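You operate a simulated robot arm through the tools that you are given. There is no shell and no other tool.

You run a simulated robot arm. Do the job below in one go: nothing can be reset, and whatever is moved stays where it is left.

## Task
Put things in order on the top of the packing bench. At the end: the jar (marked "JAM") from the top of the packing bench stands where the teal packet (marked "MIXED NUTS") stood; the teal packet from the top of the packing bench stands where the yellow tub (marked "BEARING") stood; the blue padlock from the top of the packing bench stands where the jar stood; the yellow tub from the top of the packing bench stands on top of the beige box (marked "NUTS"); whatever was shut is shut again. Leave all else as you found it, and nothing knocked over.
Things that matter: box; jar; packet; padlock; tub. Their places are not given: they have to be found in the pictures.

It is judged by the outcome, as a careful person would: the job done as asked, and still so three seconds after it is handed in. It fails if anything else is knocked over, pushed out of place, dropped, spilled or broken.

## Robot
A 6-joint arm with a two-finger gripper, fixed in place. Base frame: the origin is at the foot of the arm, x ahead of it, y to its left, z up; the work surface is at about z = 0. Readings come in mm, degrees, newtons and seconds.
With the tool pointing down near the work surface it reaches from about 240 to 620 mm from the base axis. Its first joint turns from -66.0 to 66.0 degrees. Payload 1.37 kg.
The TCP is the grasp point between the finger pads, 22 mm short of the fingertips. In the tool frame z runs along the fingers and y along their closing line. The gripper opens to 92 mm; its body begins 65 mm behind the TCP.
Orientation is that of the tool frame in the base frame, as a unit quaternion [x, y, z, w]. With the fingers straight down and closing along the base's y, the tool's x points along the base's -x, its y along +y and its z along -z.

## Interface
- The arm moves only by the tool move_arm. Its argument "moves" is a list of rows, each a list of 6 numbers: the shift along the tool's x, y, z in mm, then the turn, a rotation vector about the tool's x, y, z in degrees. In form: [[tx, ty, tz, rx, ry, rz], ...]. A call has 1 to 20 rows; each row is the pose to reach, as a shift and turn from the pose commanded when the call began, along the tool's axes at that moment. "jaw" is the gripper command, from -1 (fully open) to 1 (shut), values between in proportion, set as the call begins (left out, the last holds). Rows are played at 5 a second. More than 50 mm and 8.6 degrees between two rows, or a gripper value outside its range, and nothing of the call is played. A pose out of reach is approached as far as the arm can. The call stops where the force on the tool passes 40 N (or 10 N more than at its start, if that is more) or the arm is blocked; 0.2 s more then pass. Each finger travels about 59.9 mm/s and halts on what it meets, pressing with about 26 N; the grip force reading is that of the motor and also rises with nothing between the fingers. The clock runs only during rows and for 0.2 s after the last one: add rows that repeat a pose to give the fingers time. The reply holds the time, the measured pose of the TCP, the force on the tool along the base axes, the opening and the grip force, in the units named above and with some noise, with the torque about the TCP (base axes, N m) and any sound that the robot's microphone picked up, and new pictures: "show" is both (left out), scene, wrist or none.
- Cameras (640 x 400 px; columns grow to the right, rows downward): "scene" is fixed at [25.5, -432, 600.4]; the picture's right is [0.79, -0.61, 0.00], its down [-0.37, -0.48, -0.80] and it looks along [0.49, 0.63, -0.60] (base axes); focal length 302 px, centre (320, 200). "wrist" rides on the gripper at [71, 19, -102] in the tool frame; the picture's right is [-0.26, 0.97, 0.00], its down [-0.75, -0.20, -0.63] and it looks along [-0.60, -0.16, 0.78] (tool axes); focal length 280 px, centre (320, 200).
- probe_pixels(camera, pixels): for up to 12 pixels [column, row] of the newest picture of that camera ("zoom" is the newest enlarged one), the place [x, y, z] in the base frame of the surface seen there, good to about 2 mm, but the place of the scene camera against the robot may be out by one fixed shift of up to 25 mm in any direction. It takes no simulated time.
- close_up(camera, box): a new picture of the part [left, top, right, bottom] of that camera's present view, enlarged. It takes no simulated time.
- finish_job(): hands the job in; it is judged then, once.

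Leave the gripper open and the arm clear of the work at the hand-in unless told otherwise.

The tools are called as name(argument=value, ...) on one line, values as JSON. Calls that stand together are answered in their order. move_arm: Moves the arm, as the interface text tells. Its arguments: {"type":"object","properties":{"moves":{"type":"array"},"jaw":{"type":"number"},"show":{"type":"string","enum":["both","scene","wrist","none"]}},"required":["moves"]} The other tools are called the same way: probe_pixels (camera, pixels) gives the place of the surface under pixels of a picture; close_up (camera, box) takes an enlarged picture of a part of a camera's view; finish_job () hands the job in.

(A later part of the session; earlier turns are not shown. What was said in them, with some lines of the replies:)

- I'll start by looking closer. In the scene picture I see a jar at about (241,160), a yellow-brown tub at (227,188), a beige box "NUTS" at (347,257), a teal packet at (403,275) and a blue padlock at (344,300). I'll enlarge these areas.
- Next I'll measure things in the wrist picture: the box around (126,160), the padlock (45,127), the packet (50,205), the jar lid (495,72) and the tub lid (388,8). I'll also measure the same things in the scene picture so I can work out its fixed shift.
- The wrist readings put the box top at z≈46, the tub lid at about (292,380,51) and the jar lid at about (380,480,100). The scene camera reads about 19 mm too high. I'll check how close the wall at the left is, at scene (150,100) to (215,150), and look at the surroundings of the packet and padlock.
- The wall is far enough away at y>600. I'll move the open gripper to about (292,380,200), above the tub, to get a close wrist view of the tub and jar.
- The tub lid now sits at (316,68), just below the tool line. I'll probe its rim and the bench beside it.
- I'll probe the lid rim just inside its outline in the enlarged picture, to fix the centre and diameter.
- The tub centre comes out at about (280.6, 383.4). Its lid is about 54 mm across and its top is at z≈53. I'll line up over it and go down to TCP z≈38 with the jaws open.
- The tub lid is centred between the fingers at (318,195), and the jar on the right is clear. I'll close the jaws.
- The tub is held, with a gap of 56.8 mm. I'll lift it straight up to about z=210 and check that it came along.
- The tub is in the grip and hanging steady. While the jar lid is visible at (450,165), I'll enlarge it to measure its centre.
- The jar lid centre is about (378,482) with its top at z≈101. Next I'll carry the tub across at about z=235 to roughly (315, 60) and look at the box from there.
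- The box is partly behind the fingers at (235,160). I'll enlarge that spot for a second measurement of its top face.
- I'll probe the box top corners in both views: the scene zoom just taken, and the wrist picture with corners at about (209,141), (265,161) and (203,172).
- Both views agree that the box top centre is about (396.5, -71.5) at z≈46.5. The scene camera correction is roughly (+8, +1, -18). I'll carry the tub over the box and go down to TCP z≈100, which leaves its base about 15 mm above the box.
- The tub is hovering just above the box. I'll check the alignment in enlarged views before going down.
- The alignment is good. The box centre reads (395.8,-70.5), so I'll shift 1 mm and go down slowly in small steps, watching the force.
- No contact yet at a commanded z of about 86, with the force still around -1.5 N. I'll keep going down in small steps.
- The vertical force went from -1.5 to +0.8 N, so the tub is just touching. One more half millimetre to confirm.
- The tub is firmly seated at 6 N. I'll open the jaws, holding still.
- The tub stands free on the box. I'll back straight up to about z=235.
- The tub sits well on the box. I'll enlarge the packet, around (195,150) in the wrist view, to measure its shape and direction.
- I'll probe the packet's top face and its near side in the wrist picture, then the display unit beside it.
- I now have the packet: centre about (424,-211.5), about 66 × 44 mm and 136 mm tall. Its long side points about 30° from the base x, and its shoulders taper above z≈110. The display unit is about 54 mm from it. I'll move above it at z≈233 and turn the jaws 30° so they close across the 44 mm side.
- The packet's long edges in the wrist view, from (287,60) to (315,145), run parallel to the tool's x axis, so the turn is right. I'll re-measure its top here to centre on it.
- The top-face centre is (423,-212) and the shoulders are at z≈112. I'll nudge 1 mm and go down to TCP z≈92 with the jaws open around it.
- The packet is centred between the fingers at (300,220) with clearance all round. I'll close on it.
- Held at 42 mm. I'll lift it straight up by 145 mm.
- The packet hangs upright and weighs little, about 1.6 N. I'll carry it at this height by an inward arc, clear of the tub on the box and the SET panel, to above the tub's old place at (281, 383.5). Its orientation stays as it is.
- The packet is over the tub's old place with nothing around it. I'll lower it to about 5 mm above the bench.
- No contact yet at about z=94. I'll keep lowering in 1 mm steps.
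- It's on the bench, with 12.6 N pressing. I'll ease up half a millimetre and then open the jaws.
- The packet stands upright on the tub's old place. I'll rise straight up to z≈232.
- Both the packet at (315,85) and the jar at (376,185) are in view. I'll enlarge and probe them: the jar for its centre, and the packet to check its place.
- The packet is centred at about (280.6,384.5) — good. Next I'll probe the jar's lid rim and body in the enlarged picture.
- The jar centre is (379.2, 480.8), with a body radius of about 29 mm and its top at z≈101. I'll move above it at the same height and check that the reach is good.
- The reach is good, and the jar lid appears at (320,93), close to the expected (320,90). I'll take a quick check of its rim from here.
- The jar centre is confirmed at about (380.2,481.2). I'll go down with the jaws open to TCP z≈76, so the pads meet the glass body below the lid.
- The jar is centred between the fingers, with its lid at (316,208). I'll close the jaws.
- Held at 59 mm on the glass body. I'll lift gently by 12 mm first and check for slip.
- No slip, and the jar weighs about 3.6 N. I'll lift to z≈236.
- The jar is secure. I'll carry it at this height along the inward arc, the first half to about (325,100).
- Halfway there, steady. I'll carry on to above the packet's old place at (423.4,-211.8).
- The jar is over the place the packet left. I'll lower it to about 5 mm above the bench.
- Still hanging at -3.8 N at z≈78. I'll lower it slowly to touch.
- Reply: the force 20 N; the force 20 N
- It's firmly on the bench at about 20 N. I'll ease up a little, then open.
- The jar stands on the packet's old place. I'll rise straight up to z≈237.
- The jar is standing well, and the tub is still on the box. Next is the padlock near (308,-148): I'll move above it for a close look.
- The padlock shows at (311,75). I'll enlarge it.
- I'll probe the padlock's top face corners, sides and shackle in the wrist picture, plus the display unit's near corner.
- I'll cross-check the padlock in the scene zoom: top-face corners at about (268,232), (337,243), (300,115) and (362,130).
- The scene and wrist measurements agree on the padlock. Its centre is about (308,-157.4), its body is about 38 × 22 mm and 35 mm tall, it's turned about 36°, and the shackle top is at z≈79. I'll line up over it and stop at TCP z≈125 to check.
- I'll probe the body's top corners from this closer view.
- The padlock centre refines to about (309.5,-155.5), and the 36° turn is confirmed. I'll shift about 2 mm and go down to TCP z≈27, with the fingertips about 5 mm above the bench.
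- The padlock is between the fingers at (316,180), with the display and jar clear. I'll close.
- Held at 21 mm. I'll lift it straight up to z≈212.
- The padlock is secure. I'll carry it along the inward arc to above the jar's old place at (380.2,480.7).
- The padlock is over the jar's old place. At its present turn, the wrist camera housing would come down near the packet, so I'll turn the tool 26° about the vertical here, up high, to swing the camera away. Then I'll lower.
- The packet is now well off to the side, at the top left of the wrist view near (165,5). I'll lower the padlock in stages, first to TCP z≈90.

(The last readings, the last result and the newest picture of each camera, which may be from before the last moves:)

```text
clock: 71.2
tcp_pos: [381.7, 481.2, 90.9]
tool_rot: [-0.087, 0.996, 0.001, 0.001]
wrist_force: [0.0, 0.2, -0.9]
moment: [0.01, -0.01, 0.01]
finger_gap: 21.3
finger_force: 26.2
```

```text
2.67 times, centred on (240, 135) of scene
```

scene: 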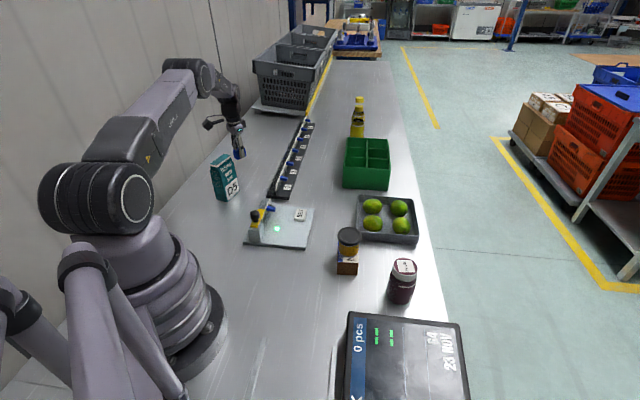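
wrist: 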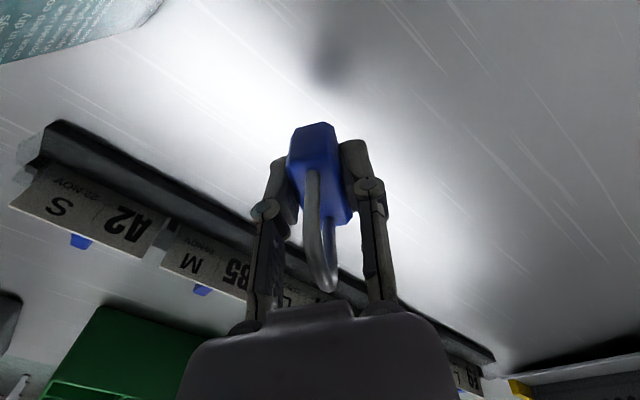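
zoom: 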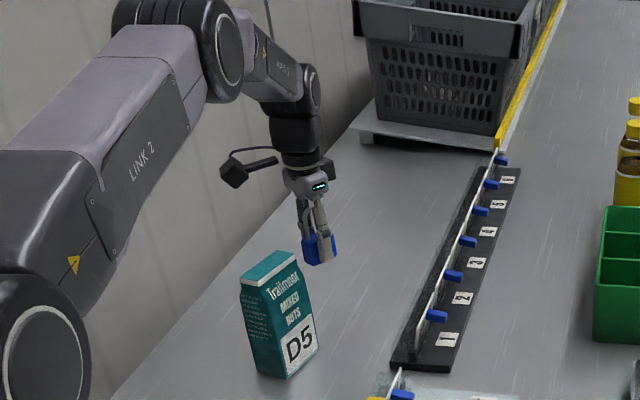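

The way down is clear. I'll lower to about 5 mm above the bench.

move_arm(moves=[[0, 0, 12, 0, 0, 0], [0, 0, 28, 0, 0, 0], [0, 0, 42, 0, 0, 0], [0, 0, 52, 0, 0, 0], [0, 0, 58, 0, 0, 0], [0, 0, 58, 0, 0, 0]], show="both")

move_arm(moves=[[0, 0, 1.5, 0, 0, 0], [0, 0, 3, 0, 0, 0], [0, 0, 3, 0, 0, 0]], show="none")

```text
clock: 72.6
tcp_pos: [381.3, 480.6, 33.8]
tool_rot: [-0.087, 0.996, 0.0, 0.0]
wrist_force: [0.3, -0.2, -0.6]
moment: [0.0, 0.0, 0.02]
finger_gap: 21.3
finger_force: 25.2
```

scene: 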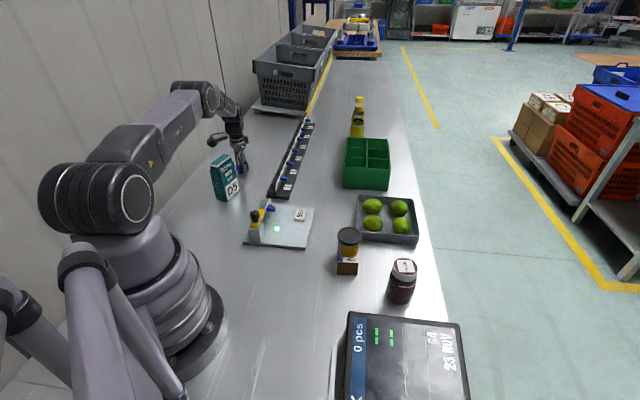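
wrist: 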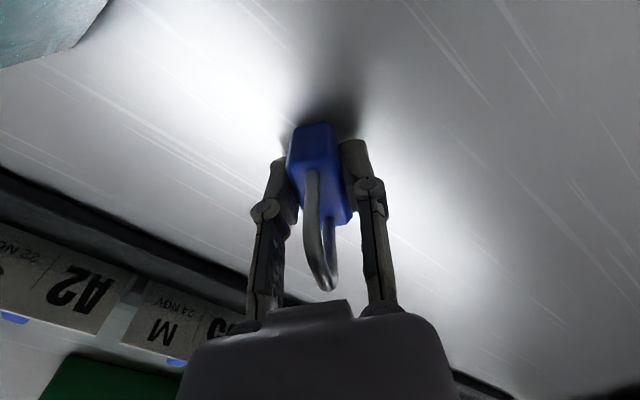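

```text
clock: 73.4
tcp_pos: [380.3, 480.6, 29.2]
tool_rot: [-0.087, 0.996, 0.0, 0.0]
wrist_force: [-0.2, 0.2, -0.8]
moment: [0.01, -0.02, 0.03]
finger_gap: 21.4
finger_force: 26.2
```

Commanded z is about 29 with no contact yet. I'll keep on slowly.

move_arm(moves=[[0, 0, 0.6, 0, 0, 0], [0, 0, 1.2, 0, 0, 0], [0, 0, 1.2, 0, 0, 0]], show="none")

move_arm(moves=[[0, 0, 0.3, 0, 0, 0], [0, 0, 0.6, 0, 0, 0], [0, 0, 0.6, 0, 0, 0]], show="none")

```text
clock: 74.2
tcp_pos: [380.3, 481.3, 28.6]
tool_rot: [-0.087, 0.996, 0.0, 0.0]
wrist_force: [0.5, 0.1, -1.0]
moment: [-0.01, -0.02, 0.03]
finger_gap: 21.5
finger_force: 25.8
```

```text
clock: 75.0
tcp_pos: [380.2, 481.8, 29.2]
tool_rot: [-0.087, 0.996, 0.0, 0.001]
wrist_force: [1.2, -0.5, 4.2]
moment: [-0.08, -0.03, -0.01]
finger_gap: 21.1
finger_force: 26.0
```

It's touching the bench at +4.2 N. One more 0.3 mm to seat it, then I'll open.

move_arm(moves=[[0, 0, 0.3, 0, 0, 0], [0, 0, 0.3, 0, 0, 0]], show="none")

move_arm(moves=[[0, 0, 0, 0, 0, 0], [0, 0, 0, 0, 0, 0], [0, 0, 0, 0, 0, 0], [0, 0, 0, 0, 0, 0], [0, 0, 0, 0, 0, 0]], jaw=-1, show="both")

```text
clock: 75.6
tcp_pos: [379.4, 480.3, 28.4]
tool_rot: [-0.087, 0.996, 0.001, 0.001]
wrist_force: [1.2, 1.8, 8.7]
moment: [0.03, 0.04, 0.0]
finger_gap: 21.2
finger_force: 26.6
```

```text
clock: 76.8
tcp_pos: [379.6, 480.7, 27.3]
tool_rot: [-0.087, 0.996, -0.001, 0.0]
wrist_force: [-0.2, -0.1, 0.2]
moment: [0.02, 0.03, 0.01]
finger_gap: 92.2
finger_force: 0.0
```

scene: 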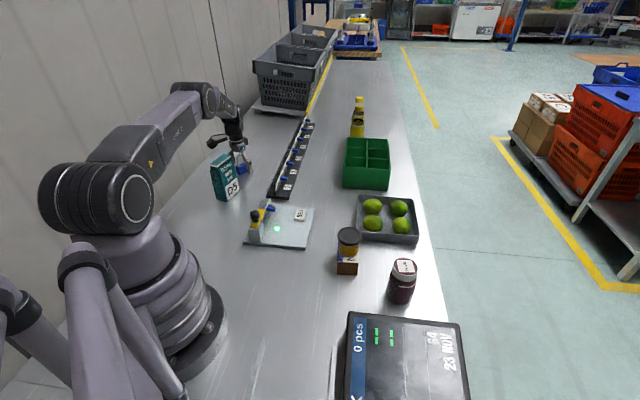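
wrist: 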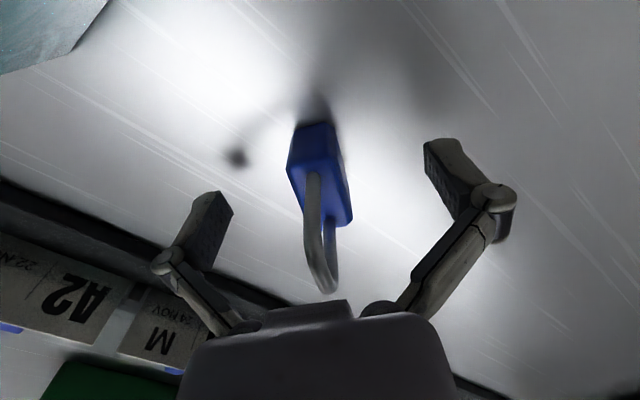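

The padlock stands upright by itself. I'll rise straight up, clear of it.

move_arm(moves=[[0, 0, -10, 0, 0, 0], [0, 0, -30, 0, 0, 0], [0, 0, -60, 0, 0, 0], [0, 0, -95, 0, 0, 0], [0, 0, -130, 0, 0, 0], [0, 0, -165, 0, 0, 0], [0, 0, -200, 0, 0, 0], [0, 0, -200, 0, 0, 0]], jaw=-1, show="both")

```text
clock: 78.6
tcp_pos: [380.9, 479.5, 230.9]
tool_rot: [-0.087, 0.996, 0.0, 0.0]
wrist_force: [-0.3, -0.7, 0.8]
moment: [0.02, 0.01, 0.0]
finger_gap: 92.0
finger_force: 0.0
```

scene: 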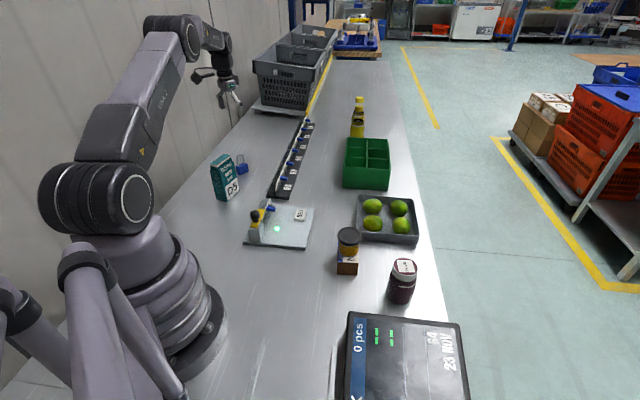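
wrist: 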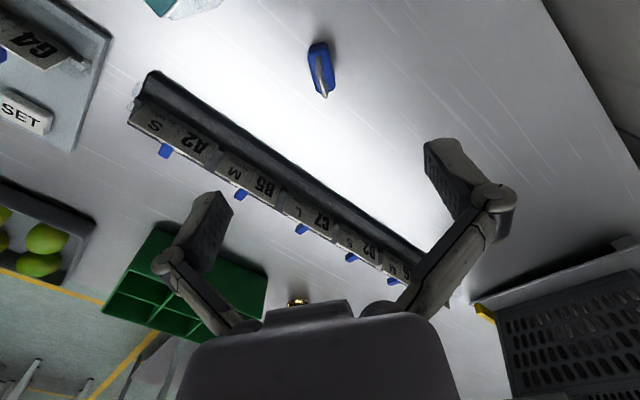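

Everything is placed. I'll draw the arm back to about its starting pose with the jaws open, then check all the items.

move_arm(moves=[[0, 0, -30, 0, 0, 0], [16, -29, -45, 0, 0, 2], [34, -62, -60, 0, 0, 4], [52, -94, -75, 0, 0, 6], [70, -127, -90, 0, 0, 8], [86, -156, -103, 0, 0, 10], [97.1, -175.8, -111, 0, 0, 10], [97.1, -175.8, -111, 0, 0, 10]], jaw=-1, show="both")

close_up(camera="scene", box=[195, 130, 305, 215])

close_up(camera="scene", box=[310, 210, 440, 320])

```text
clock: 80.4
tcp_pos: [315.5, 291.6, 337.2]
tool_rot: [0.0, 1.0, 0.0, 0.0]
wrist_force: [0.4, 0.0, -0.3]
moment: [0.04, 0.01, 0.02]
finger_gap: 91.6
finger_force: 0.0
```

scene: 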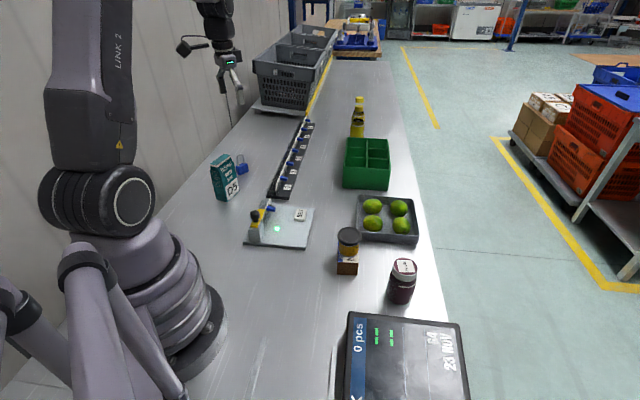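
wrist: 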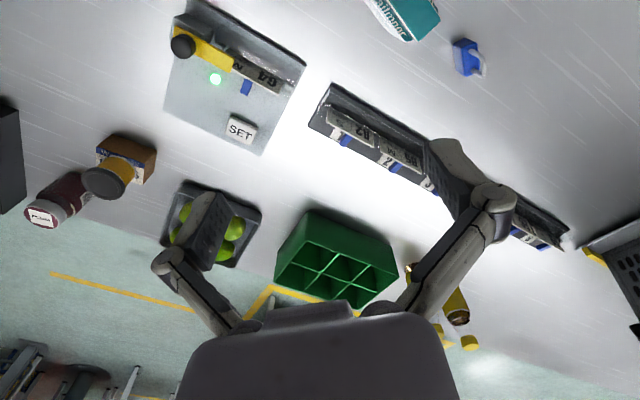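

```text
4.71 times, centred on (250, 172) of scene
```

zoom: 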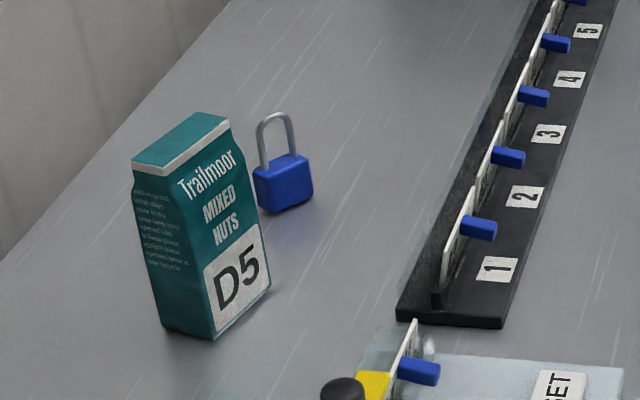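

```text
3.64 times, centred on (375, 265) of scene
```

zoom: 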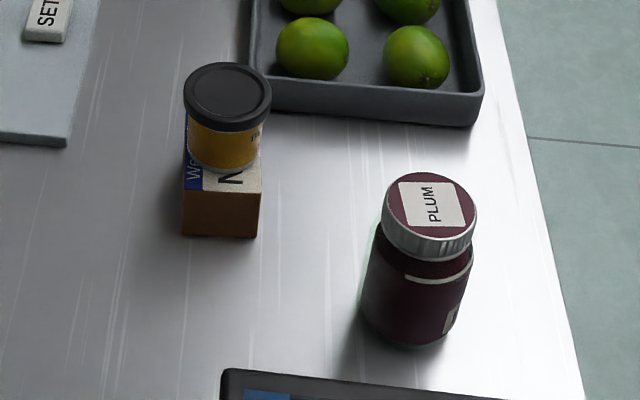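

The final check matches the task:
- **Tub:** upright on the beige box.
- **Jar:** upright on the packet's old place.
- **Packet:** upright on the tub's old place.
- **Padlock:** upright on the jar's old place, with its shackle still shut.

The SET panel, rail, lime tray, green crate and display look untouched. The arm is clear and the gripper is open, so I'm handing in.

finish_job()

```text
The job is handed in.
```

The job is done and handed in, and in the final pictures every item was standing upright where you asked:

- **Jar ("JAM"):** it stands where the teal packet was.
- **Teal packet ("MIXED NUTS"):** it stands where the yellow tub was.
- **Blue padlock:** it stands where the jar was, still shut. I turned it about 26° while placing it, to keep the wrist camera clear of the packet.
- **Yellow tub ("BEARING"):** it stands on top of the beige box ("NUTS").

I saw nothing else moved or knocked over. The arm is back near its starting pose with the gripper open. After the last placement I checked by eye only and didn't re-measure the positions.
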